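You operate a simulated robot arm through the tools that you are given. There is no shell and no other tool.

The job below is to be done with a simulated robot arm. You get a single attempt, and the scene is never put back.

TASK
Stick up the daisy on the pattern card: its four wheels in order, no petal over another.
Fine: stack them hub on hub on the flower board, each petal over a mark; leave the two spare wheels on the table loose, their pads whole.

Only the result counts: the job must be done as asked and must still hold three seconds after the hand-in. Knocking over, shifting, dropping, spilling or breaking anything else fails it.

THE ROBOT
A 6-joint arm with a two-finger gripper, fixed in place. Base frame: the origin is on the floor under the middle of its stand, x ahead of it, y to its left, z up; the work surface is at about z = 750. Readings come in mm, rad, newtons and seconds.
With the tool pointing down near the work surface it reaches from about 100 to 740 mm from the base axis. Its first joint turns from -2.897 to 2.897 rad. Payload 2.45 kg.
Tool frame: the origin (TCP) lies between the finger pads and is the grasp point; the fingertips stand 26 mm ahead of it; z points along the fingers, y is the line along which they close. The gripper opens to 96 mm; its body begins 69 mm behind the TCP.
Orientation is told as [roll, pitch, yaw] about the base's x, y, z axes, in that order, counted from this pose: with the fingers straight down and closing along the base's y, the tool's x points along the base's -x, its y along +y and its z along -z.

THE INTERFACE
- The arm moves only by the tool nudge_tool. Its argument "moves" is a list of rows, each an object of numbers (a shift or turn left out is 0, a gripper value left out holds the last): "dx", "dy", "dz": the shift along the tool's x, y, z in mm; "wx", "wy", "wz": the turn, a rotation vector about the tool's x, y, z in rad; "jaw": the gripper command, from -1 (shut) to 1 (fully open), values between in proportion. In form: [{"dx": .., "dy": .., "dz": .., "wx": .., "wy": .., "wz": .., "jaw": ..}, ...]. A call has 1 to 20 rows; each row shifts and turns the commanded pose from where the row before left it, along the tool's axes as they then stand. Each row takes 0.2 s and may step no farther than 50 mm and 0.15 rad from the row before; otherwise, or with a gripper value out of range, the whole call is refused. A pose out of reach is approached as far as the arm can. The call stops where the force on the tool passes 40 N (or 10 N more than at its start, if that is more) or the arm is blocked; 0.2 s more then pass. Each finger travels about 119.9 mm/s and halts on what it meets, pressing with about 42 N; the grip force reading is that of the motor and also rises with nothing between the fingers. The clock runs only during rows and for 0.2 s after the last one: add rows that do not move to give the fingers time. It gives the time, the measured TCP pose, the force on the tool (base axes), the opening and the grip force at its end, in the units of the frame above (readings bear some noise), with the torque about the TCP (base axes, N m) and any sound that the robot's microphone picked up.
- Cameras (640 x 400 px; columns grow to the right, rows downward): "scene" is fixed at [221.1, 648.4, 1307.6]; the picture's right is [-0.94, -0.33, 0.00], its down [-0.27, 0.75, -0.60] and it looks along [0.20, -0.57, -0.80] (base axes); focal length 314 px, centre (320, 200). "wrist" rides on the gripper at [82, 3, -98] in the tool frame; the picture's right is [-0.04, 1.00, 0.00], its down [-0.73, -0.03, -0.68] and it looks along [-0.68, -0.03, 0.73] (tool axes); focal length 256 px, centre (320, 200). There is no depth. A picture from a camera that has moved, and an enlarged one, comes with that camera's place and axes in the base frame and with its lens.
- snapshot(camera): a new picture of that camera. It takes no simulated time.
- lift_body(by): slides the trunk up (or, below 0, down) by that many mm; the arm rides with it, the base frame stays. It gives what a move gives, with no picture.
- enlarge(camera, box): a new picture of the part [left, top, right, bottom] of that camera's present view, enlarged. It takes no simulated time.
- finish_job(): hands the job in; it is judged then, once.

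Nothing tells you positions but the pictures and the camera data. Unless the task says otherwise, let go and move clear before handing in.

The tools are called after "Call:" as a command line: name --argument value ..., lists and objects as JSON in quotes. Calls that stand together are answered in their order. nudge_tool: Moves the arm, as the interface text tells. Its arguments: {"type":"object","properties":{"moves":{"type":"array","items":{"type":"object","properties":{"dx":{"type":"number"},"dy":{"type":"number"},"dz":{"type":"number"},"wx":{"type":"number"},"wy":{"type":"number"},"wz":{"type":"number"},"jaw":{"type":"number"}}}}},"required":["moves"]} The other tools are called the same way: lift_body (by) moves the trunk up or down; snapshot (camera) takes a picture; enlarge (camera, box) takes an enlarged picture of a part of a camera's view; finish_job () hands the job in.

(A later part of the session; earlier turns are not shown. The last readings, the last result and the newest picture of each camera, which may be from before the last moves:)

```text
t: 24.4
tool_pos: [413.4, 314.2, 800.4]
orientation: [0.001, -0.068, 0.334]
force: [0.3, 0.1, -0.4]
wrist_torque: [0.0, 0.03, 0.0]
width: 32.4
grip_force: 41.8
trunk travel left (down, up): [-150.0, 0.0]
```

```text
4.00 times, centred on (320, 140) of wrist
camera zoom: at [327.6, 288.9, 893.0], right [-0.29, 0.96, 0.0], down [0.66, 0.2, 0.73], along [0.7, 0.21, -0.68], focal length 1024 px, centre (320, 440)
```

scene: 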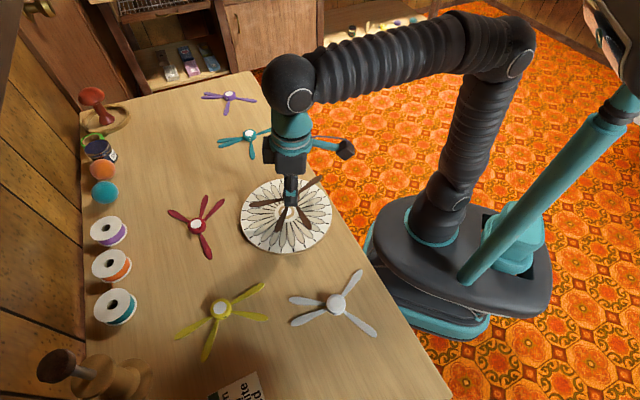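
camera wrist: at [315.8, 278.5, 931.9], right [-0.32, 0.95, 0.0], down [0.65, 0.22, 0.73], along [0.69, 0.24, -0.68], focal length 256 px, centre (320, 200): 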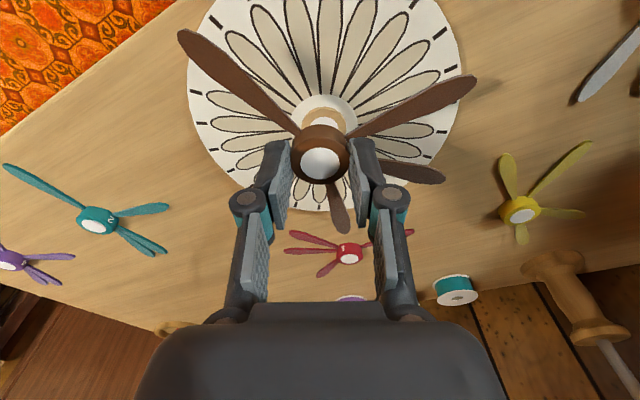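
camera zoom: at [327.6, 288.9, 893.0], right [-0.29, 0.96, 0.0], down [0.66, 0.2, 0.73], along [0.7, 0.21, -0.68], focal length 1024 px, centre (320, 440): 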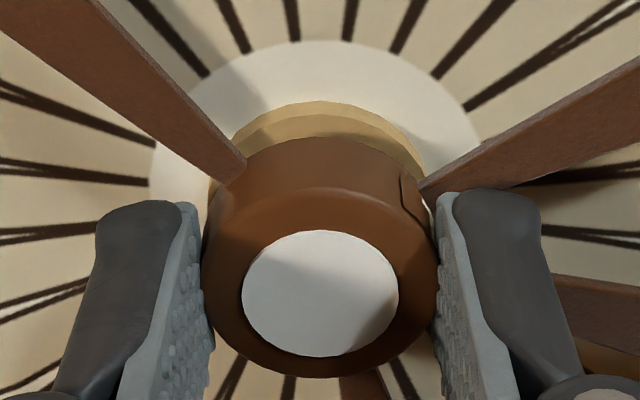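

Call:
enlarge --camera "scene" --box '[230, 165, 342, 260]'

Call:
enlarge --camera "scene" --box '[262, 202, 312, 242]'

```text
4.21 times, centred on (286, 212) of scene
camera zoom: at [221.1, 648.4, 1307.6], right [-0.94, -0.33, 0.0], down [-0.27, 0.75, -0.6], along [0.2, -0.57, -0.8], focal length 1321 px, centre (463, 147)
```

zoom: 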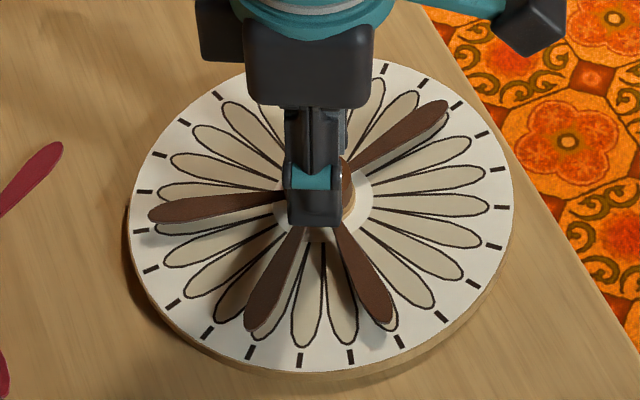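

```text
10.00 times, centred on (287, 222) of scene
camera zoom: at [221.1, 648.4, 1307.6], right [-0.94, -0.33, 0.0], down [-0.27, 0.75, -0.6], along [0.2, -0.57, -0.8], focal length 3138 px, centre (650, -20)
```

zoom: 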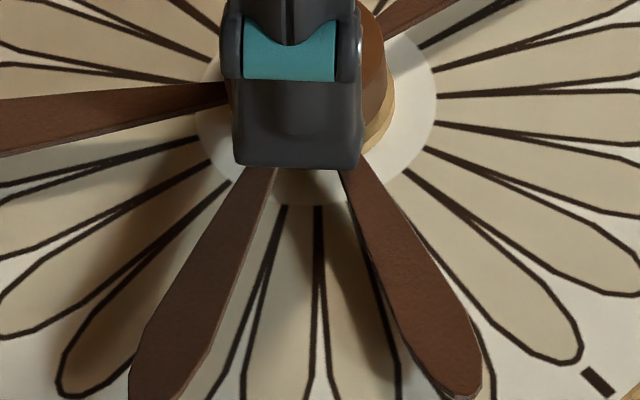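

Call:
enlarge --camera "scene" --box '[284, 200, 304, 216]'

```text
16.00 times, centred on (294, 208) of scene
camera zoom: at [221.1, 648.4, 1307.6], right [-0.94, -0.33, 0.0], down [-0.27, 0.75, -0.6], along [0.2, -0.57, -0.8], focal length 5020 px, centre (736, 72)
```

zoom: 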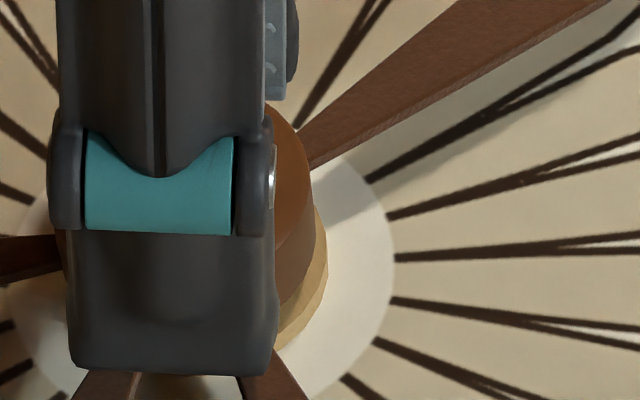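

The held hub is within about 1 mm of the board disk's axis, slightly outward. I nudge it in and continue lowering in small steps.

Call:
nudge_tool --moves '[{"dx": 0.9, "dy": 0.5, "dz": 0.5}, {"dx": 0.07, "dz": 1}, {}]'

Call:
nudge_tool --moves '[{"dx": 0.07, "dz": 1}, {}]'

Call:
nudge_tool --moves '[{"dx": 0.07, "dz": 1}, {}]'

```text
t: 25.2
tool_pos: [411.9, 315.0, 796.5]
orientation: [0.0, -0.071, 0.332]
force: [-0.6, 0.6, 0.1]
wrist_torque: [0.02, 0.01, 0.0]
width: 32.1
grip_force: 42.0
trunk travel left (down, up): [-150.0, 0.0]
```

```text
t: 25.8
tool_pos: [413.2, 315.2, 796.3]
orientation: [0.001, -0.069, 0.334]
force: [-0.2, 0.1, -0.4]
wrist_torque: [-0.01, 0.03, 0.02]
width: 32.0
grip_force: 42.0
trunk travel left (down, up): [-150.0, 0.0]
```

```text
t: 26.4
tool_pos: [411.0, 315.3, 795.8]
orientation: [0.0, -0.071, 0.333]
force: [3.7, 1.8, 7.3]
wrist_torque: [0.11, -0.11, 0.01]
width: 31.9
grip_force: 41.9
trunk travel left (down, up): [-150.0, 0.0]
```

Contact: about 7 N upward at TCP z≈795.8. I'll check the alignment before pressing and releasing.

Call:
enlarge --camera "scene" --box '[230, 165, 342, 260]'

Call:
enlarge --camera "wrist" --box '[200, 60, 440, 210]'

Call:
enlarge --camera "scene" --box '[284, 200, 304, 216]'

```text
4.21 times, centred on (286, 212) of scene
camera zoom: at [221.1, 648.4, 1307.6], right [-0.94, -0.33, 0.0], down [-0.27, 0.75, -0.6], along [0.2, -0.57, -0.8], focal length 1321 px, centre (463, 147)
```

zoom: 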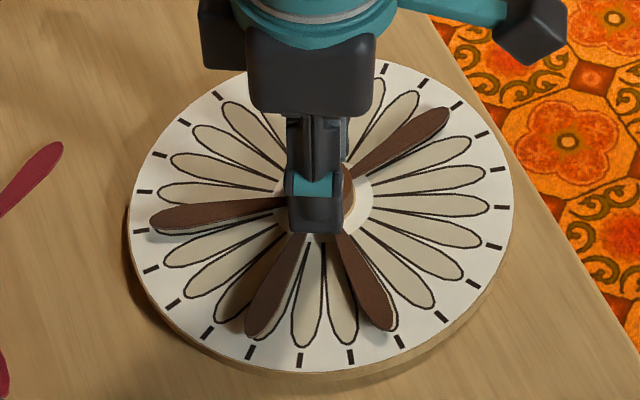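

```text
2.67 times, centred on (320, 135) of wrist
camera zoom: at [326.6, 289.8, 888.9], right [-0.29, 0.96, 0.0], down [0.65, 0.2, 0.73], along [0.7, 0.21, -0.68], focal length 683 px, centre (320, 373)
```

zoom: 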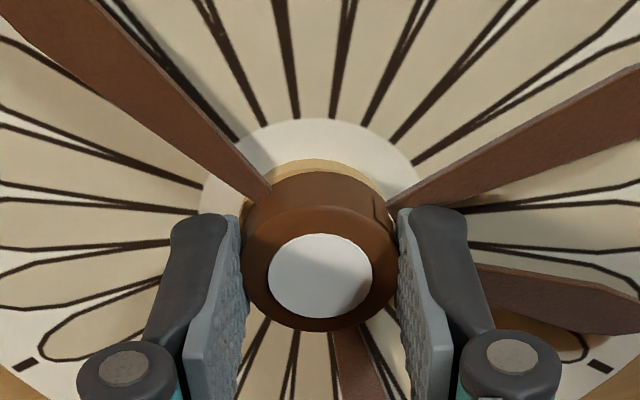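

```text
16.00 times, centred on (294, 208) of scene
camera zoom: at [221.1, 648.4, 1307.6], right [-0.94, -0.33, 0.0], down [-0.27, 0.75, -0.6], along [0.2, -0.57, -0.8], focal length 5020 px, centre (736, 72)
```

zoom: 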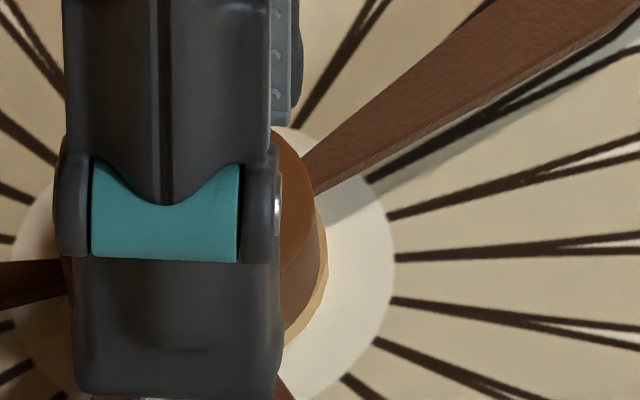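

Call:
enlarge --camera "wrist" --box '[265, 90, 375, 160]'

Call:
enlarge --camera "scene" --box '[232, 190, 292, 250]'

Call:
enlarge --camera "scene" --box '[290, 178, 350, 238]'

```text
5.71 times, centred on (320, 125) of wrist
camera zoom: at [326.6, 289.8, 888.9], right [-0.29, 0.96, 0.0], down [0.65, 0.2, 0.73], along [0.7, 0.21, -0.68], focal length 1463 px, centre (320, 629)
```

zoom: 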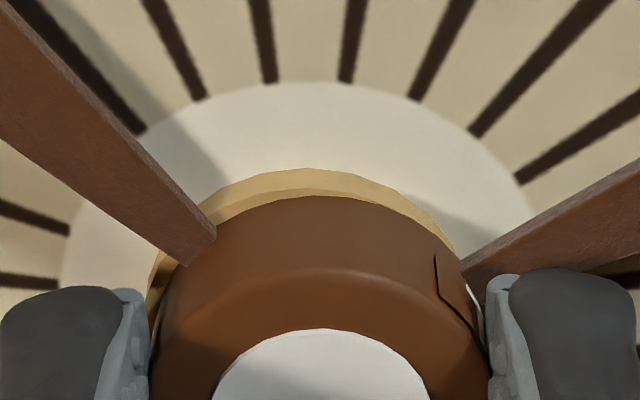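

```text
6.67 times, centred on (262, 220) of scene
camera zoom: at [221.1, 648.4, 1307.6], right [-0.94, -0.33, 0.0], down [-0.27, 0.75, -0.6], along [0.2, -0.57, -0.8], focal length 2092 px, centre (707, 67)
```

zoom: 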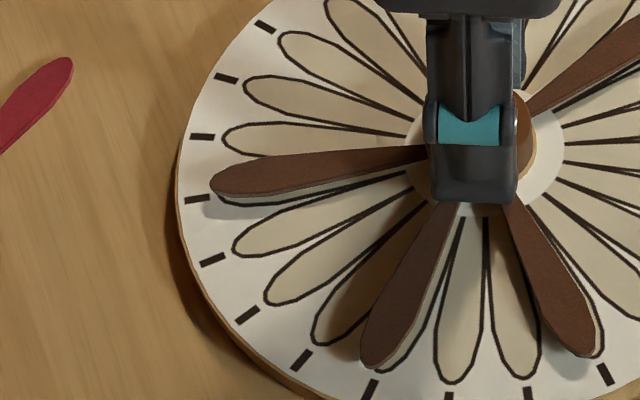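

```text
6.67 times, centred on (320, 208) of scene
camera zoom: at [221.1, 648.4, 1307.6], right [-0.94, -0.33, 0.0], down [-0.27, 0.75, -0.6], along [0.2, -0.57, -0.8], focal length 2092 px, centre (320, 147)
```

zoom: 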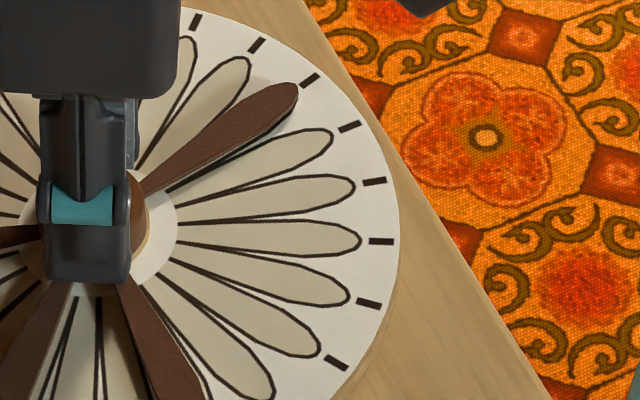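

Call:
enlarge --camera "scene" --box '[248, 205, 272, 227]'

Call:
enlarge --camera "scene" --box '[276, 222, 332, 252]'

Call:
enlarge --camera "scene" --box '[308, 182, 342, 206]'

```text
16.00 times, centred on (260, 216) of scene
camera zoom: at [221.1, 648.4, 1307.6], right [-0.94, -0.33, 0.0], down [-0.27, 0.75, -0.6], along [0.2, -0.57, -0.8], focal length 5020 px, centre (1280, -56)
```

zoom: 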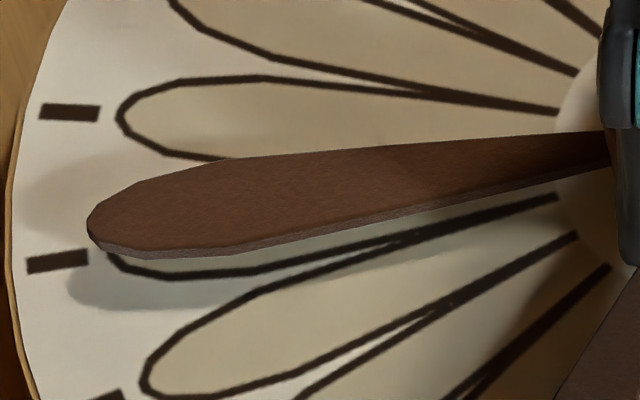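

```text
11.43 times, centred on (304, 237) of scene
camera zoom: at [221.1, 648.4, 1307.6], right [-0.94, -0.33, 0.0], down [-0.27, 0.75, -0.6], along [0.2, -0.57, -0.8], focal length 3586 px, centre (503, -223)
```

zoom: 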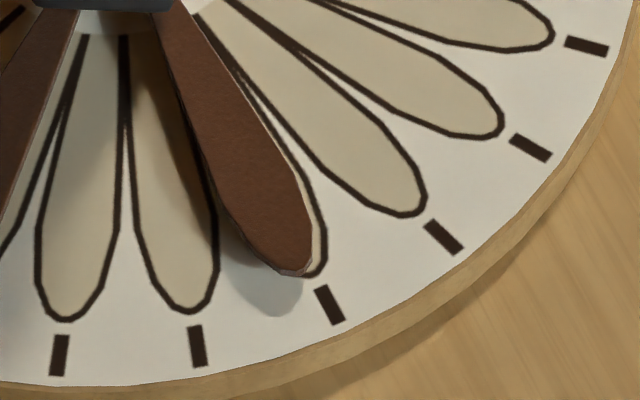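

```text
16.00 times, centred on (325, 194) of scene
camera zoom: at [221.1, 648.4, 1307.6], right [-0.94, -0.33, 0.0], down [-0.27, 0.75, -0.6], along [0.2, -0.57, -0.8], focal length 5020 px, centre (240, 296)
```

zoom: 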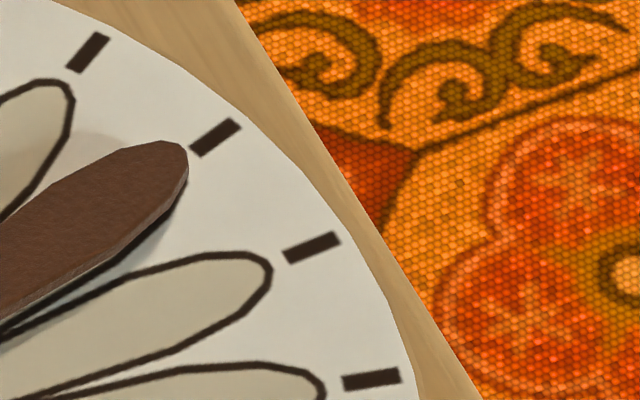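

The fingertip contact shows small residual errors: the wheel is about 1 mm outward, 1.2 mm sideways and roughly 1.5° clockwise of the printed petals. I'll raise slightly to see whether it has already stuck, before correcting.

Call:
nudge_tool --moves '[{"dx": -0.07, "dz": -1}, {}]'

Call:
nudge_tool --moves '[{"dx": -0.07, "dz": -1}, {}]'

```text
t: 27.0
tool_pos: [412.0, 315.6, 795.7]
orientation: [0.0, -0.071, 0.333]
force: [5.1, 6.1, 6.7]
wrist_torque: [0.2, -0.2, 0.0]
width: 31.9
grip_force: 42.6
trunk travel left (down, up): [-150.0, 0.0]
```

```text
t: 27.6
tool_pos: [411.8, 314.5, 796.6]
orientation: [-0.002, -0.07, 0.334]
force: [0.5, 0.6, -1.9]
wrist_torque: [-0.03, 0.01, -0.03]
width: 32.0
grip_force: 42.0
trunk travel left (down, up): [-150.0, 0.0]
```

Call:
nudge_tool --moves '[{"dx": -0.07, "dz": -1}, {}]'

Call:
enlarge --camera "wrist" --box '[265, 90, 375, 160]'

```text
t: 28.2
tool_pos: [411.9, 314.2, 797.8]
orientation: [0.0, -0.07, 0.334]
force: [0.2, 0.3, -2.2]
wrist_torque: [0.0, -0.02, 0.01]
width: 32.3
grip_force: 41.7
trunk travel left (down, up): [-150.0, 0.0]
```

```text
5.71 times, centred on (320, 125) of wrist
camera zoom: at [326.5, 288.9, 890.8], right [-0.29, 0.96, 0.0], down [0.66, 0.2, 0.73], along [0.7, 0.21, -0.68], focal length 1463 px, centre (320, 629)
```

zoom: 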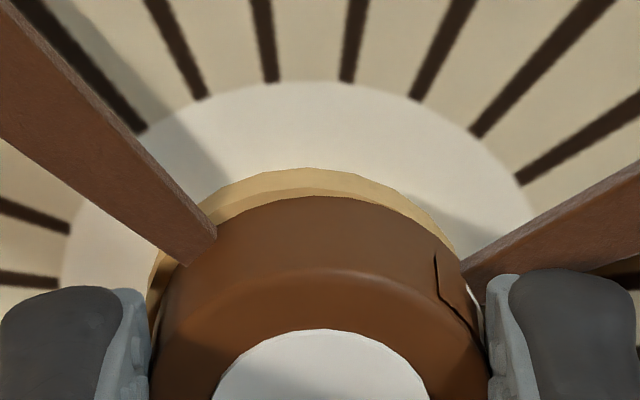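

The view is unchanged while the tool rose 2 mm and the tool now feels a ~2 N pull. So the pad has already stuck and I'm lifting the board slightly. I'll set it straight back down and then release.

Call:
nudge_tool --moves '[{"dx": 0.07, "dz": 1}, {}]'

Call:
nudge_tool --moves '[{"dx": 0.07, "dz": 1}, {}]'

Call:
nudge_tool --moves '[{"dx": 0.05, "dz": 0.7}, {}]'

```text
t: 28.8
tool_pos: [413.1, 314.1, 797.6]
orientation: [-0.001, -0.07, 0.334]
force: [0.0, 0.1, -2.3]
wrist_torque: [0.01, 0.0, 0.0]
width: 32.3
grip_force: 42.2
trunk travel left (down, up): [-150.0, 0.0]
```

```text
t: 29.4
tool_pos: [411.7, 314.6, 795.2]
orientation: [-0.001, -0.072, 0.334]
force: [0.9, -0.8, 0.2]
wrist_torque: [-0.03, -0.05, 0.01]
width: 32.1
grip_force: 42.5
trunk travel left (down, up): [-150.0, 0.0]
```

```text
t: 30.0
tool_pos: [412.3, 314.9, 795.3]
orientation: [0.001, -0.072, 0.334]
force: [6.9, 1.3, 5.3]
wrist_torque: [0.02, -0.17, 0.01]
width: 32.0
grip_force: 42.3
trunk travel left (down, up): [-150.0, 0.0]
```

The board is seated again with about 5 N. I check its position against the original and then open the fingers.

Call:
nudge_tool --moves '[{"jaw": 0.0}, {}, {}, {"dx": -1.4, "dz": -20}, {"dx": -2.8, "dz": -40}, {}]'

Call:
snapshot --camera "scene"

Call:
enlarge --camera "scene" --box '[230, 165, 342, 260]'

Call:
snapshot --camera "wrist"

```text
t: 31.4
tool_pos: [411.1, 317.5, 856.9]
orientation: [-0.001, -0.07, 0.333]
force: [0.8, -0.6, -0.5]
wrist_torque: [-0.01, 0.0, 0.01]
width: 48.0
grip_force: 0.1
trunk travel left (down, up): [-150.0, 0.0]
```

```text
taken
```

scene: 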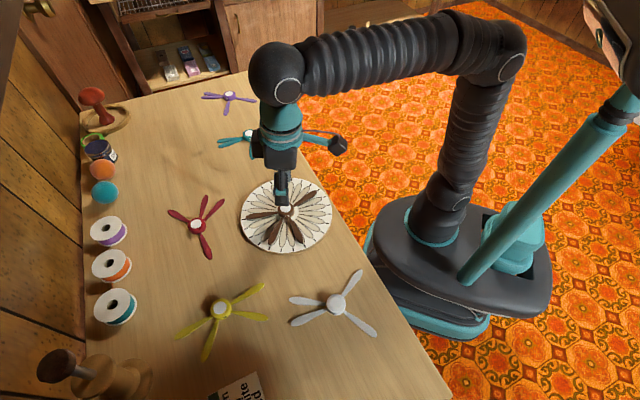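

```text
4.21 times, centred on (286, 212) of scene
camera zoom: at [221.1, 648.4, 1307.6], right [-0.94, -0.33, 0.0], down [-0.27, 0.75, -0.6], along [0.2, -0.57, -0.8], focal length 1321 px, centre (463, 147)
```

zoom: 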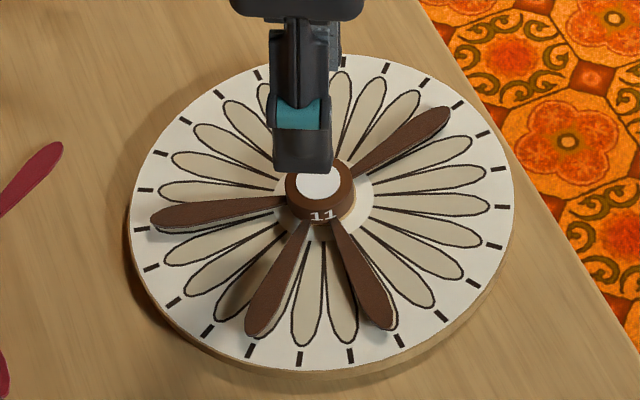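

```text
taken
camera wrist: at [325.9, 291.5, 950.9], right [-0.29, 0.96, 0.0], down [0.66, 0.2, 0.73], along [0.7, 0.21, -0.68], focal length 256 px, centre (320, 200)
```

wrist: 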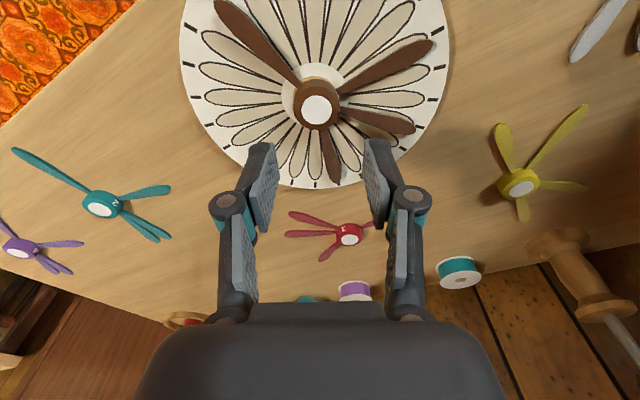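

Brown is stuck on the board hub and the board hasn't visibly moved. I'll measure the brown wheel against the marks from the wrist camera now that the view is clear.

Call:
enlarge --camera "wrist" --box '[170, 0, 460, 200]'

Call:
enlarge --camera "wrist" --box '[270, 60, 370, 150]'

```text
2.00 times, centred on (315, 100) of wrist
camera zoom: at [325.9, 291.5, 950.9], right [-0.29, 0.96, 0.0], down [0.66, 0.2, 0.73], along [0.7, 0.21, -0.68], focal length 512 px, centre (330, 400)
```

zoom: 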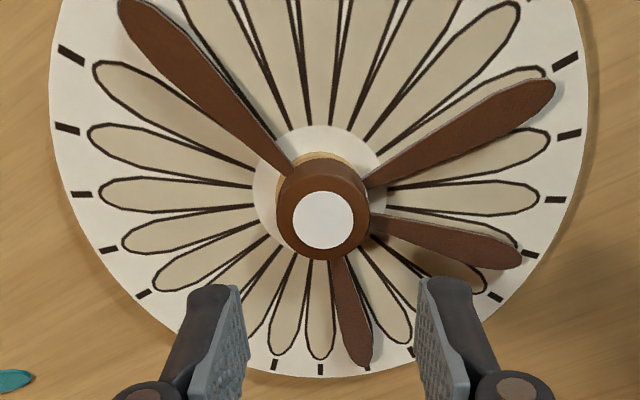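

```text
4.44 times, centred on (320, 105) of wrist
camera zoom: at [325.9, 291.5, 950.9], right [-0.29, 0.96, 0.0], down [0.66, 0.2, 0.73], along [0.7, 0.21, -0.68], focal length 1138 px, centre (320, 622)
```

zoom: 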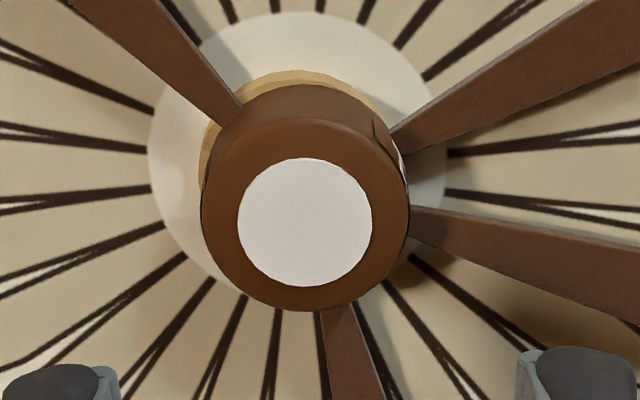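

Brown measures within 1.2 mm and about 0.8° of the marks, which is good. The slot plan, in 15° marks relative to brown, is brown 0/4/7/14, teal 2/3/8/15, white 20/22/6/12, red 17/19/23/9, all distinct. I now straighten the tool and go to teal at about (600, 120).

Call:
nudge_tool --moves '[{"wy": 0.07}, {"wz": 0.119}, {"wz": 0.118}, {"wz": 0.118}, {"wz": 0.118}, {"dx": -30.6, "dy": -24.2}, {"dx": -30.6, "dy": -24.2}, {"dx": -30.6, "dy": -24.2}, {"dx": -30.6, "dy": -24.2}, {"dx": -30.6, "dy": -24.2}, {"dx": -30.6, "dy": -24.2}, {"dx": -30.6, "dy": -24.2}, {}]'

Call:
snapshot --camera "wrist"

Call:
enlarge --camera "wrist" --box '[200, 20, 440, 190]'

```text
t: 34.2
tool_pos: [599.8, 117.0, 852.2]
orientation: [-0.001, -0.001, -0.138]
force: [-0.7, 0.3, 0.5]
wrist_torque: [0.01, -0.03, 0.0]
width: 47.9
grip_force: 0.0
trunk travel left (down, up): [-150.0, 0.0]
```

```text
taken
camera wrist: at [518.5, 131.3, 951.8], right [0.18, 0.98, 0.0], down [0.72, -0.13, 0.68], along [0.67, -0.12, -0.73], focal length 256 px, centre (320, 200)
```

wrist: 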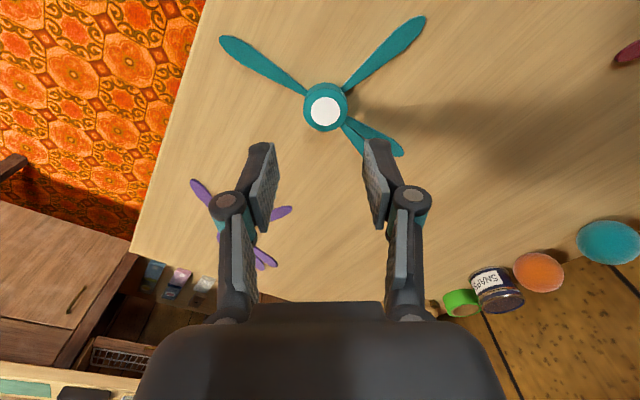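

```text
2.35 times, centred on (320, 105) of wrist
camera zoom: at [518.5, 131.3, 951.8], right [0.18, 0.98, 0.0], down [0.72, -0.13, 0.68], along [0.67, -0.12, -0.73], focal length 602 px, centre (320, 424)
```

zoom: 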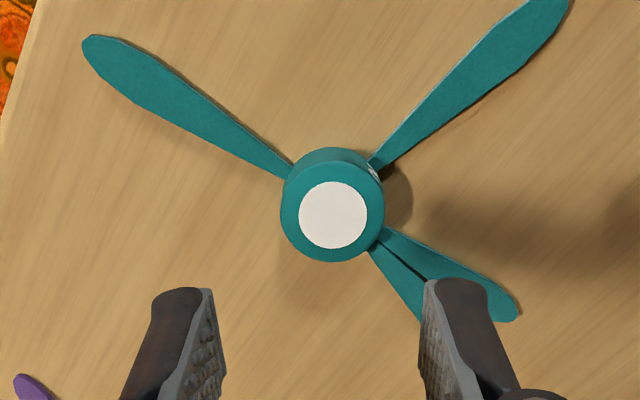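

Teal's hub is about 4 mm to the +y side of the tool axis. I correct and descend to just above it.

Call:
nudge_tool --moves '[{"dx": -1.0, "dy": 3.9, "dz": 26}, {"dz": 26}, {}]'

Call:
enlarge --camera "wrist" --box '[220, 60, 420, 185]'

Call:
enlarge --camera "scene" --box '[210, 100, 290, 160]'

```text
t: 35.0
tool_pos: [601.4, 120.9, 802.3]
orientation: [0.001, 0.0, -0.141]
force: [-0.3, 0.1, -0.5]
wrist_torque: [0.03, -0.04, 0.03]
width: 47.9
grip_force: 0.0
trunk travel left (down, up): [-150.0, 0.0]
```

```text
3.20 times, centred on (320, 122) of wrist
camera zoom: at [520.3, 135.9, 902.3], right [0.18, 0.98, 0.0], down [0.72, -0.13, 0.68], along [0.67, -0.12, -0.73], focal length 819 px, centre (320, 448)
```

zoom: 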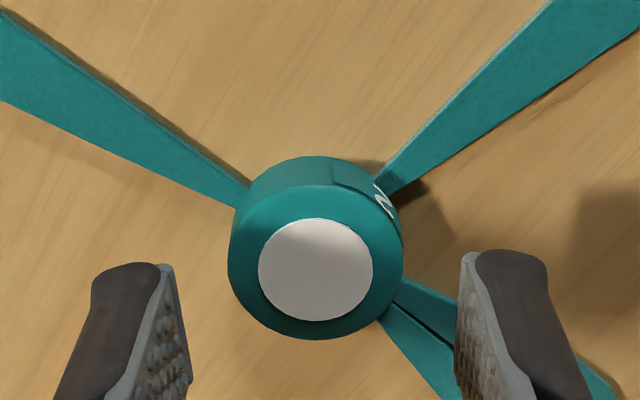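

```text
6.67 times, centred on (250, 130) of scene
camera zoom: at [221.1, 648.4, 1307.6], right [-0.94, -0.33, 0.0], down [-0.27, 0.75, -0.6], along [0.2, -0.57, -0.8], focal length 2092 px, centre (787, 667)
```

zoom: 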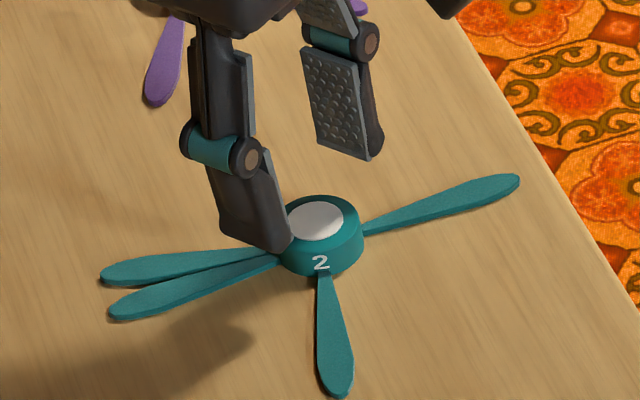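

The hub is within about 1 mm of centre. I descend so the tips stop just above the petals, then close.

Call:
nudge_tool --moves '[{"dy": -0.8, "dz": 8}, {"dz": 7}, {"dz": 5}, {}]'

Call:
enlarge --camera "wrist" --box '[220, 75, 420, 200]'

Call:
enlarge --camera "scene" --box '[225, 110, 275, 150]'

```text
t: 36.0
tool_pos: [601.2, 119.7, 784.2]
orientation: [-0.001, 0.001, -0.139]
force: [0.1, 0.2, 0.0]
wrist_torque: [0.0, 0.0, 0.04]
width: 48.0
grip_force: 0.2
trunk travel left (down, up): [-150.0, 0.0]
```

```text
3.20 times, centred on (320, 138) of wrist
camera zoom: at [519.3, 134.5, 882.5], right [0.18, 0.98, 0.0], down [0.72, -0.13, 0.68], along [0.67, -0.12, -0.73], focal length 819 px, centre (320, 400)
```

zoom: 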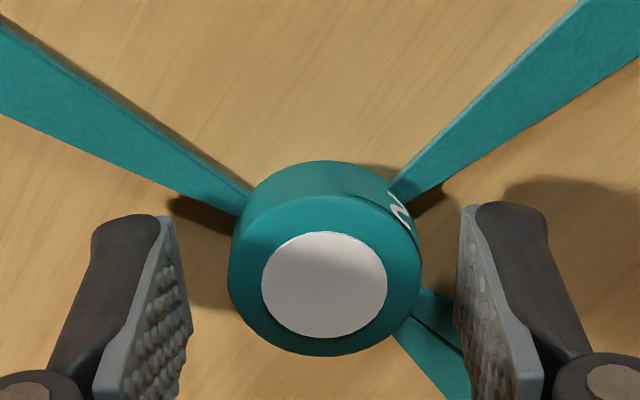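

```text
10.00 times, centred on (250, 130) of scene
camera zoom: at [221.1, 648.4, 1307.6], right [-0.94, -0.33, 0.0], down [-0.27, 0.75, -0.6], along [0.2, -0.57, -0.8], focal length 3138 px, centre (1020, 900)
```

zoom: 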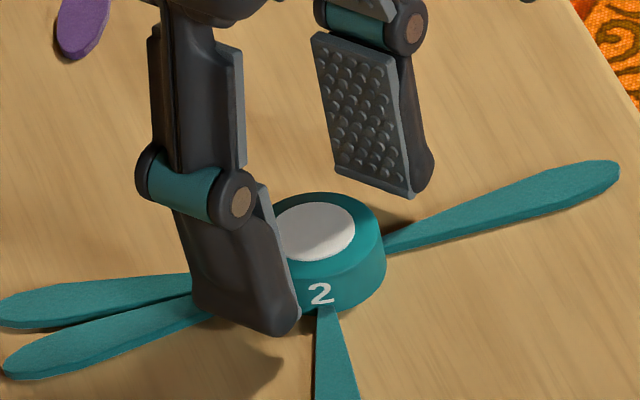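

Call:
nudge_tool --moves '[{"dy": 0.4, "dz": 2.8}, {}, {"jaw": -1}, {"jaw": -1}, {"jaw": -1}, {"jaw": -1}]'

Call:
enlarge --camera "wrist" --box '[220, 75, 420, 200]'

Call:
enlarge --camera "scene" --box '[210, 110, 290, 160]'

```text
t: 37.4
tool_pos: [600.7, 119.3, 781.8]
orientation: [0.001, -0.001, -0.139]
force: [0.2, 0.9, 2.0]
wrist_torque: [0.04, 0.02, -0.08]
width: 31.7
grip_force: 42.1
trunk travel left (down, up): [-150.0, 0.0]
```

```text
3.20 times, centred on (320, 138) of wrist
camera zoom: at [519.2, 134.7, 880.8], right [0.18, 0.98, 0.0], down [0.72, -0.13, 0.68], along [0.67, -0.12, -0.73], focal length 819 px, centre (320, 400)
```

zoom: 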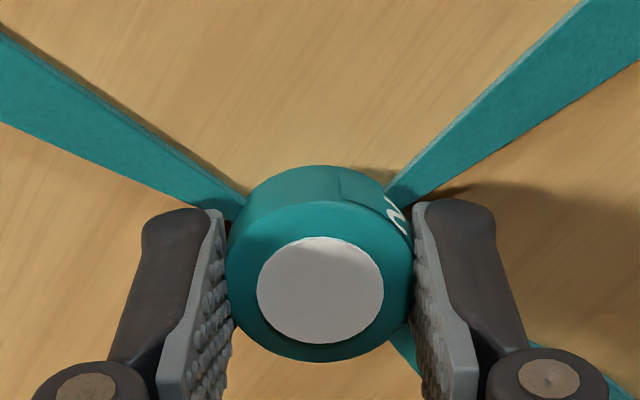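

```text
8.00 times, centred on (250, 135) of scene
camera zoom: at [221.1, 648.4, 1307.6], right [-0.94, -0.33, 0.0], down [-0.27, 0.75, -0.6], along [0.2, -0.57, -0.8], focal length 2510 px, centre (880, 720)
```

zoom: 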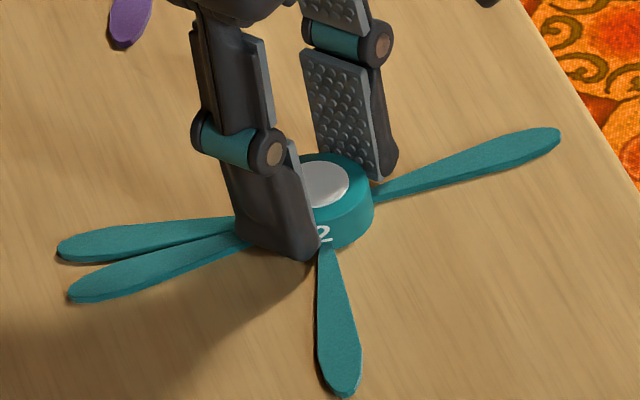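

Teal is gripped without shifting. I lift it, carry it over the board, and turn it about +29° toward its slot.

Call:
nudge_tool --moves '[{"dz": -5}, {"dz": -25}, {"dz": -30}, {"dx": 30.2, "dy": 24}, {"dx": 30.2, "dy": 24}, {"dx": 30.2, "dy": 24}, {"dx": 30.2, "dy": 24}, {"dx": 30.2, "dy": 24}, {"dx": 30.2, "dy": 24}, {"dx": 30.2, "dy": 24}, {"wz": -0.128}, {"wz": -0.128}, {"wz": -0.128}, {"wz": -0.127}, {}]'

Call:
snapshot --camera "wrist"

Call:
enlarge --camera "scene" --box '[230, 145, 350, 260]'

```text
t: 40.6
tool_pos: [415.6, 316.2, 840.1]
orientation: [0.001, 0.0, 0.371]
force: [0.0, 0.6, 0.6]
wrist_torque: [-0.01, -0.01, 0.02]
width: 31.9
grip_force: 42.2
trunk travel left (down, up): [-150.0, 0.0]
```

```text
taken
camera wrist: at [337.7, 289.6, 939.1], right [-0.33, 0.95, 0.0], down [0.69, 0.24, 0.68], along [0.64, 0.22, -0.73], focal length 256 px, centre (320, 200)
```

wrist: 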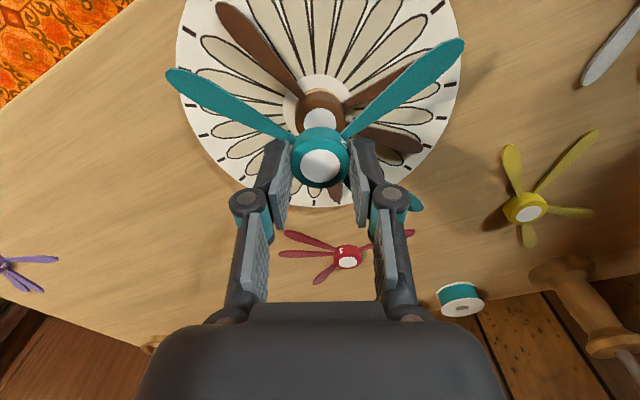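

```text
3.48 times, centred on (290, 202) of scene
camera zoom: at [221.1, 648.4, 1307.6], right [-0.94, -0.33, 0.0], down [-0.27, 0.75, -0.6], along [0.2, -0.57, -0.8], focal length 1091 px, centre (424, 191)
```

zoom: 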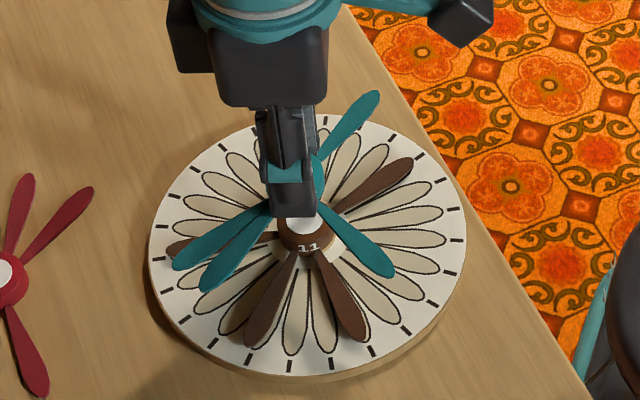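

Call:
enlarge --camera "wrist" --box '[150, 0, 480, 215]'

Call:
enlarge --camera "wrist" --box '[265, 75, 375, 195]'

```text
1.86 times, centred on (315, 108) of wrist
camera zoom: at [337.7, 289.6, 939.1], right [-0.33, 0.95, 0.0], down [0.69, 0.24, 0.68], along [0.64, 0.22, -0.73], focal length 476 px, centre (329, 372)
```

zoom: 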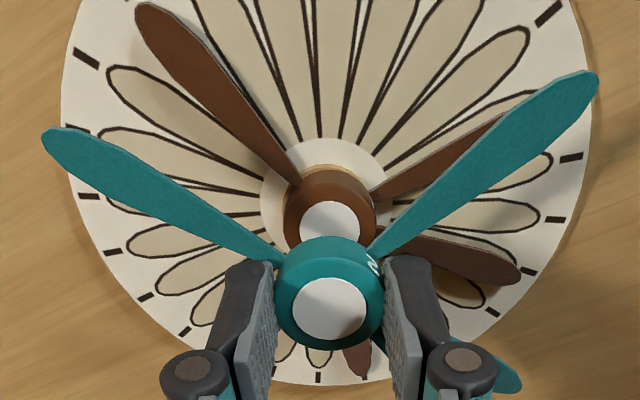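

```text
3.33 times, centred on (320, 135) of wrist
camera zoom: at [337.7, 289.6, 939.1], right [-0.33, 0.95, 0.0], down [0.69, 0.24, 0.68], along [0.64, 0.22, -0.73], focal length 853 px, centre (320, 417)
```

zoom: 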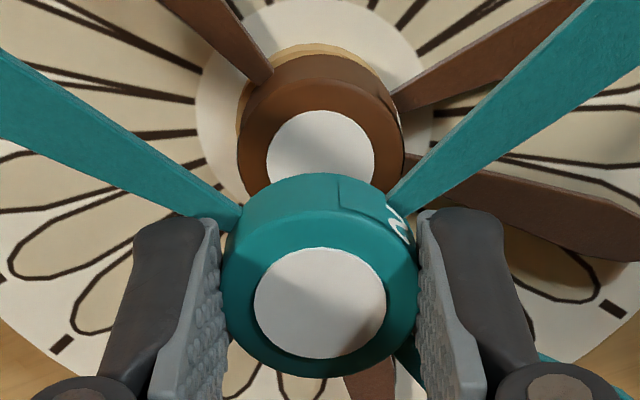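

Measured against the same camera, the teal hub needs about 1.2 mm inward and −1° of turn. I apply that and lower to a few mm above brown's pad.

Call:
nudge_tool --moves '[{"dx": 1.2, "dy": -0.2, "wz": 0.0175}, {"dz": 15}, {"dz": 13}, {}]'

Call:
enlarge --camera "wrist" --box '[265, 85, 375, 195]'

Call:
enlarge --camera "wrist" --box '[120, 0, 520, 240]'

Call:
enlarge --camera "scene" --box '[230, 165, 342, 260]'

```text
t: 41.6
tool_pos: [414.5, 315.3, 812.9]
orientation: [-0.001, 0.001, 0.353]
force: [0.0, 0.3, -1.0]
wrist_torque: [0.0, -0.03, -0.06]
width: 31.7
grip_force: 42.0
trunk travel left (down, up): [-150.0, 0.0]
```

```text
3.64 times, centred on (320, 140) of wrist
camera zoom: at [336.6, 290.3, 912.4], right [-0.31, 0.95, 0.0], down [0.7, 0.23, 0.68], along [0.65, 0.21, -0.73], focal length 931 px, centre (320, 418)
```

zoom: 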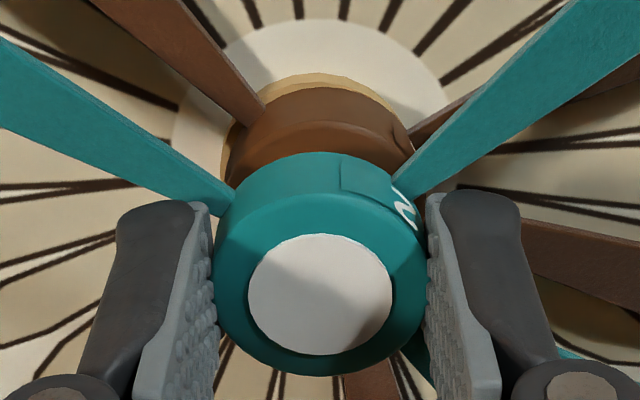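

```text
1.60 times, centred on (320, 120) of wrist
camera zoom: at [336.6, 290.3, 912.4], right [-0.31, 0.95, 0.0], down [0.7, 0.23, 0.68], along [0.65, 0.21, -0.73], focal length 410 px, centre (320, 328)
```

zoom: 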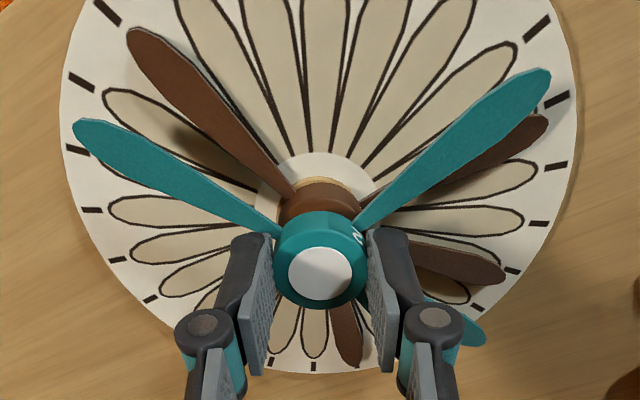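

```text
4.21 times, centred on (286, 212) of scene
camera zoom: at [221.1, 648.4, 1307.6], right [-0.94, -0.33, 0.0], down [-0.27, 0.75, -0.6], along [0.2, -0.57, -0.8], focal length 1321 px, centre (463, 147)
```

zoom: 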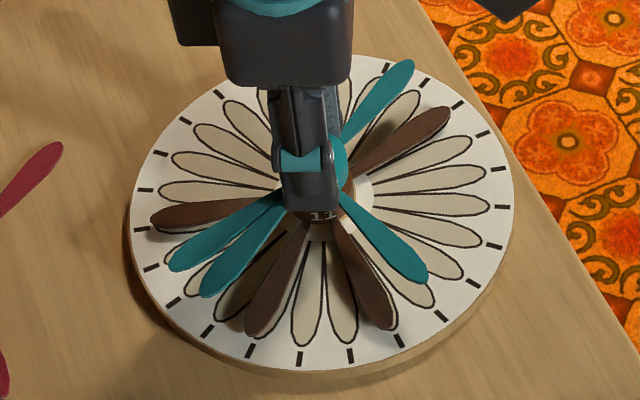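

Teal is aligned with brown's hub (lateral within 0.3 mm) and its angle is 60.7° against a mark at 61.2°. I lower gently until contact.

Call:
nudge_tool --moves '[{"dx": 0.4, "dz": 2}, {"dz": 2}, {}]'

Call:
nudge_tool --moves '[{"dz": 1}, {}]'

Call:
nudge_tool --moves '[{"dz": 1}, {}]'

```text
t: 42.4
tool_pos: [415.6, 315.0, 808.8]
orientation: [-0.001, 0.0, 0.353]
force: [-0.5, -0.1, -1.0]
wrist_torque: [-0.01, -0.04, 0.04]
width: 31.9
grip_force: 42.3
trunk travel left (down, up): [-150.0, 0.0]
```

```text
t: 43.0
tool_pos: [415.0, 314.5, 807.7]
orientation: [-0.001, -0.001, 0.353]
force: [1.7, -0.2, 2.5]
wrist_torque: [0.01, -0.03, -0.03]
width: 32.0
grip_force: 41.8
trunk travel left (down, up): [-150.0, 0.0]
```

```text
t: 43.6
tool_pos: [415.5, 314.0, 806.8]
orientation: [0.0, -0.003, 0.353]
force: [4.2, 2.6, 13.6]
wrist_torque: [0.15, -0.13, 0.01]
width: 31.9
grip_force: 42.3
trunk travel left (down, up): [-150.0, 0.0]
```

Contact at 13.6 N. I'll check the result, ease off the load, and release.

Call:
nudge_tool --moves '[{"dz": -0.8}, {}]'

Call:
nudge_tool --moves '[{"jaw": 0.0}, {}, {}, {"dz": -20}, {"dz": -40}, {}]'

Call:
enlarge --camera "wrist" --box '[150, 0, 480, 210]'

Call:
enlarge --camera "scene" --box '[230, 165, 342, 260]'

```text
t: 44.2
tool_pos: [414.3, 314.5, 807.4]
orientation: [0.0, -0.002, 0.354]
force: [7.4, 2.7, 11.5]
wrist_torque: [0.19, -0.26, -0.09]
width: 32.1
grip_force: 42.1
trunk travel left (down, up): [-150.0, 0.0]
```

```text
t: 45.6
tool_pos: [414.3, 316.3, 867.2]
orientation: [-0.002, 0.0, 0.354]
force: [-0.2, -0.5, 0.2]
wrist_torque: [-0.01, -0.01, 0.02]
width: 48.2
grip_force: 0.0
trunk travel left (down, up): [-150.0, 0.0]
```

```text
1.90 times, centred on (315, 105) of wrist
camera zoom: at [336.6, 291.2, 965.8], right [-0.31, 0.95, 0.0], down [0.7, 0.23, 0.68], along [0.65, 0.21, -0.73], focal length 488 px, centre (330, 381)
```

zoom: 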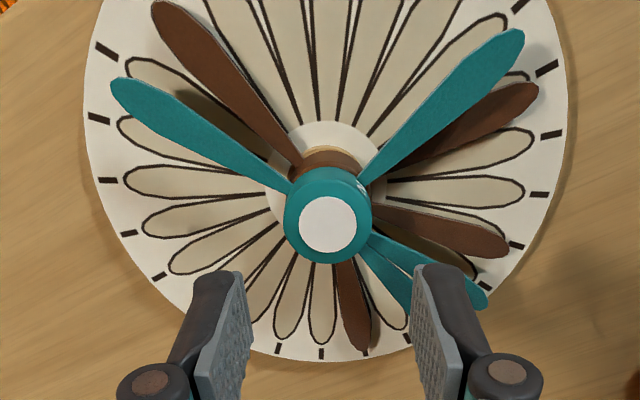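

```text
4.21 times, centred on (286, 212) of scene
camera zoom: at [221.1, 648.4, 1307.6], right [-0.94, -0.33, 0.0], down [-0.27, 0.75, -0.6], along [0.2, -0.57, -0.8], focal length 1321 px, centre (463, 147)
```

zoom: 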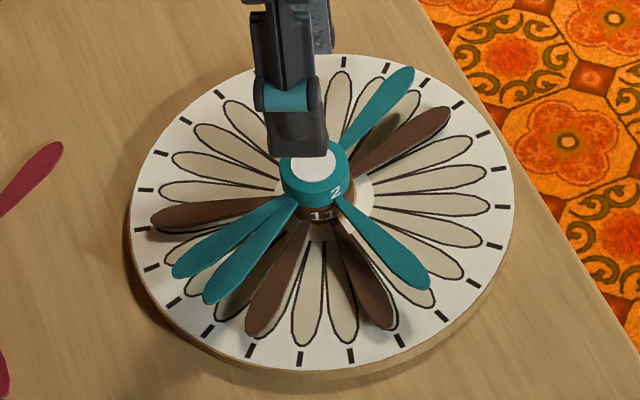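

Teal is stuck: it measures about +0.5° from its marks, with its hub within 1–2 mm. Next is white at about (255, 466), and the present yaw suits its petals.

Call:
nudge_tool --moves '[{"dx": 19.6, "dy": 39.1, "dz": 2}, {"dx": 19.6, "dy": 39.1, "dz": 2}, {"dx": 19.6, "dy": 39.1, "dz": 2}, {"dx": 19.6, "dy": 39.1, "dz": 2}, {"dx": 19.6, "dy": 39.1, "dz": 2}, {}]'

Call:
snapshot --camera "wrist"

Call:
enlarge --camera "wrist" --box '[200, 20, 440, 190]'

```text
t: 47.0
tool_pos: [253.2, 465.5, 854.5]
orientation: [0.0, 0.001, 0.353]
force: [0.2, 0.6, -0.4]
wrist_torque: [0.02, -0.02, 0.01]
width: 48.1
grip_force: 0.1
trunk travel left (down, up): [-150.0, 0.0]
```

```text
taken
camera wrist: at [175.3, 441.2, 954.8], right [-0.31, 0.95, 0.0], down [0.7, 0.23, 0.68], along [0.65, 0.21, -0.73], focal length 256 px, centre (320, 200)
```

wrist: 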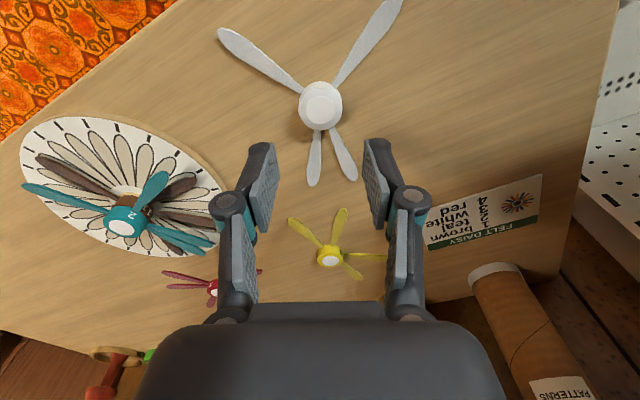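

```text
2.35 times, centred on (320, 105) of wrist
camera zoom: at [175.3, 441.2, 954.8], right [-0.31, 0.95, 0.0], down [0.7, 0.23, 0.68], along [0.65, 0.21, -0.73], focal length 602 px, centre (320, 424)
```

zoom: 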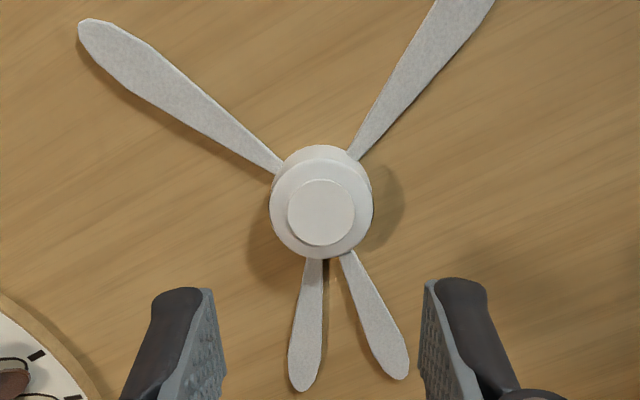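

I'm over white, which is well centred. I double-check the card order from this closer view and descend to just above the hub.

Call:
enlarge --camera "wrist" --box '[415, 165, 555, 255]'

Call:
nudge_tool --moves '[{"dx": -1.0, "dz": 26}, {"dz": 26}, {}]'

Call:
enlarge --camera "wrist" --box '[220, 60, 420, 185]'

```text
4.44 times, centred on (485, 210) of wrist
camera zoom: at [175.3, 441.2, 954.8], right [-0.31, 0.95, 0.0], down [0.7, 0.23, 0.68], along [0.65, 0.21, -0.73], focal length 1138 px, centre (-413, 156)
```

zoom: 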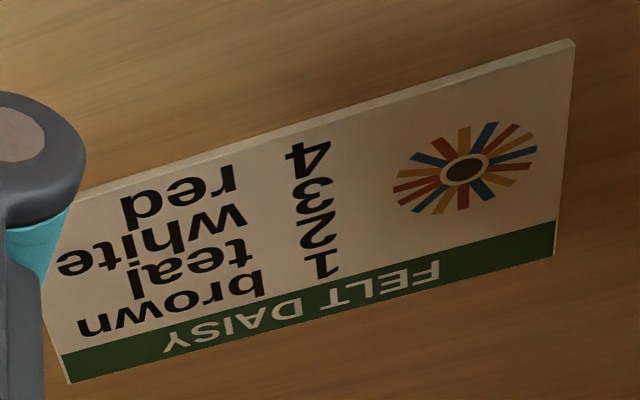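

```text
t: 47.8
tool_pos: [254.8, 465.6, 805.1]
orientation: [-0.001, 0.002, 0.351]
force: [-0.1, 0.0, -0.4]
wrist_torque: [-0.03, 0.03, 0.03]
width: 48.0
grip_force: 0.1
trunk travel left (down, up): [-150.0, 0.0]
```

```text
3.20 times, centred on (320, 122) of wrist
camera zoom: at [175.5, 441.3, 903.0], right [-0.31, 0.95, 0.0], down [0.7, 0.23, 0.68], along [0.65, 0.21, -0.73], focal length 819 px, centre (320, 448)
```

zoom: 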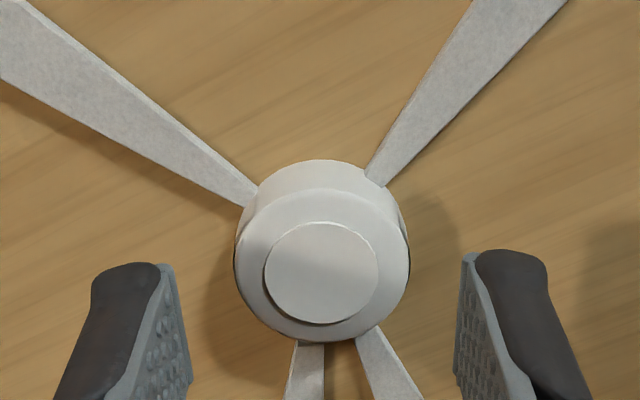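

The card confirms the order brown, teal, white, red. I descend the rest of the way onto white, then close.

Call:
nudge_tool --moves '[{"dx": -1.0, "dz": 8}, {"dz": 7}, {"dz": 5}, {}]'

Call:
enlarge --camera "wrist" --box '[220, 75, 420, 200]'

Call:
enlarge --camera "scene" --box '[280, 260, 390, 350]'

```text
t: 48.8
tool_pos: [255.1, 465.0, 785.0]
orientation: [0.0, 0.001, 0.352]
force: [-0.7, -0.4, -0.4]
wrist_torque: [-0.02, 0.01, 0.01]
width: 48.1
grip_force: 0.1
trunk travel left (down, up): [-150.0, 0.0]
```

```text
3.20 times, centred on (320, 138) of wrist
camera zoom: at [176.7, 440.5, 883.6], right [-0.31, 0.95, 0.0], down [0.7, 0.23, 0.68], along [0.65, 0.21, -0.73], focal length 819 px, centre (320, 400)
```

zoom: 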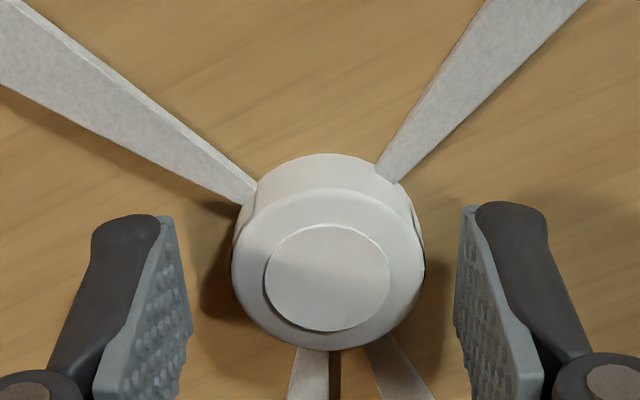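

```text
4.44 times, centred on (335, 305) of scene
camera zoom: at [221.1, 648.4, 1307.6], right [-0.94, -0.33, 0.0], down [-0.27, 0.75, -0.6], along [0.2, -0.57, -0.8], focal length 1394 px, centre (253, -267)
```

zoom: 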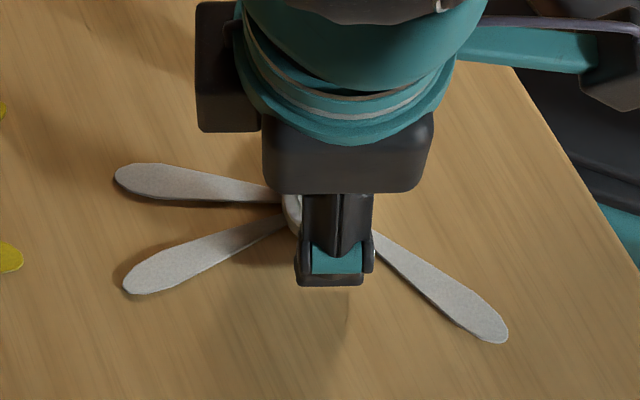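

Call:
nudge_tool --moves '[{"dy": 1.2, "dz": 3.0}, {}, {"jaw": -1}, {"jaw": -1}, {"jaw": -1}, {"jaw": -1}]'

Call:
enlarge --camera "wrist" --box '[220, 75, 420, 200]'

Call:
enlarge --camera "scene" --box '[280, 260, 390, 350]'

```text
t: 50.2
tool_pos: [255.3, 466.8, 781.4]
orientation: [-0.001, 0.0, 0.352]
force: [0.4, -1.0, 3.2]
wrist_torque: [-0.01, -0.03, 0.03]
width: 31.8
grip_force: 41.7
trunk travel left (down, up): [-150.0, 0.0]
```

```text
3.20 times, centred on (320, 138) of wrist
camera zoom: at [177.0, 442.2, 880.7], right [-0.31, 0.95, 0.0], down [0.7, 0.23, 0.68], along [0.65, 0.21, -0.73], focal length 819 px, centre (320, 400)
```

zoom: 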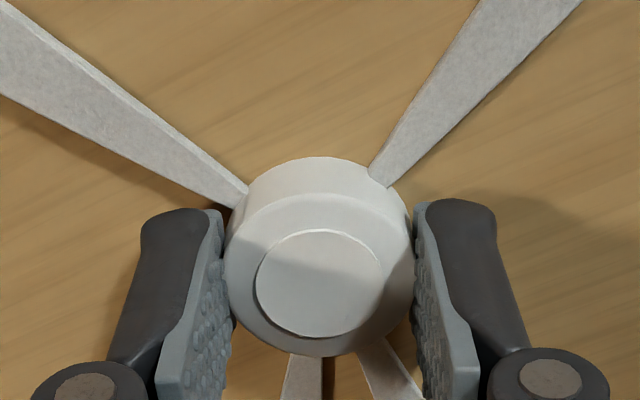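

```text
4.44 times, centred on (335, 305) of scene
camera zoom: at [221.1, 648.4, 1307.6], right [-0.94, -0.33, 0.0], down [-0.27, 0.75, -0.6], along [0.2, -0.57, -0.8], focal length 1394 px, centre (253, -267)
```

zoom: 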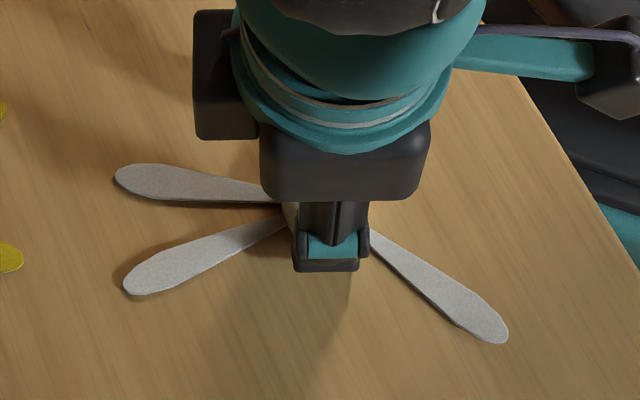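

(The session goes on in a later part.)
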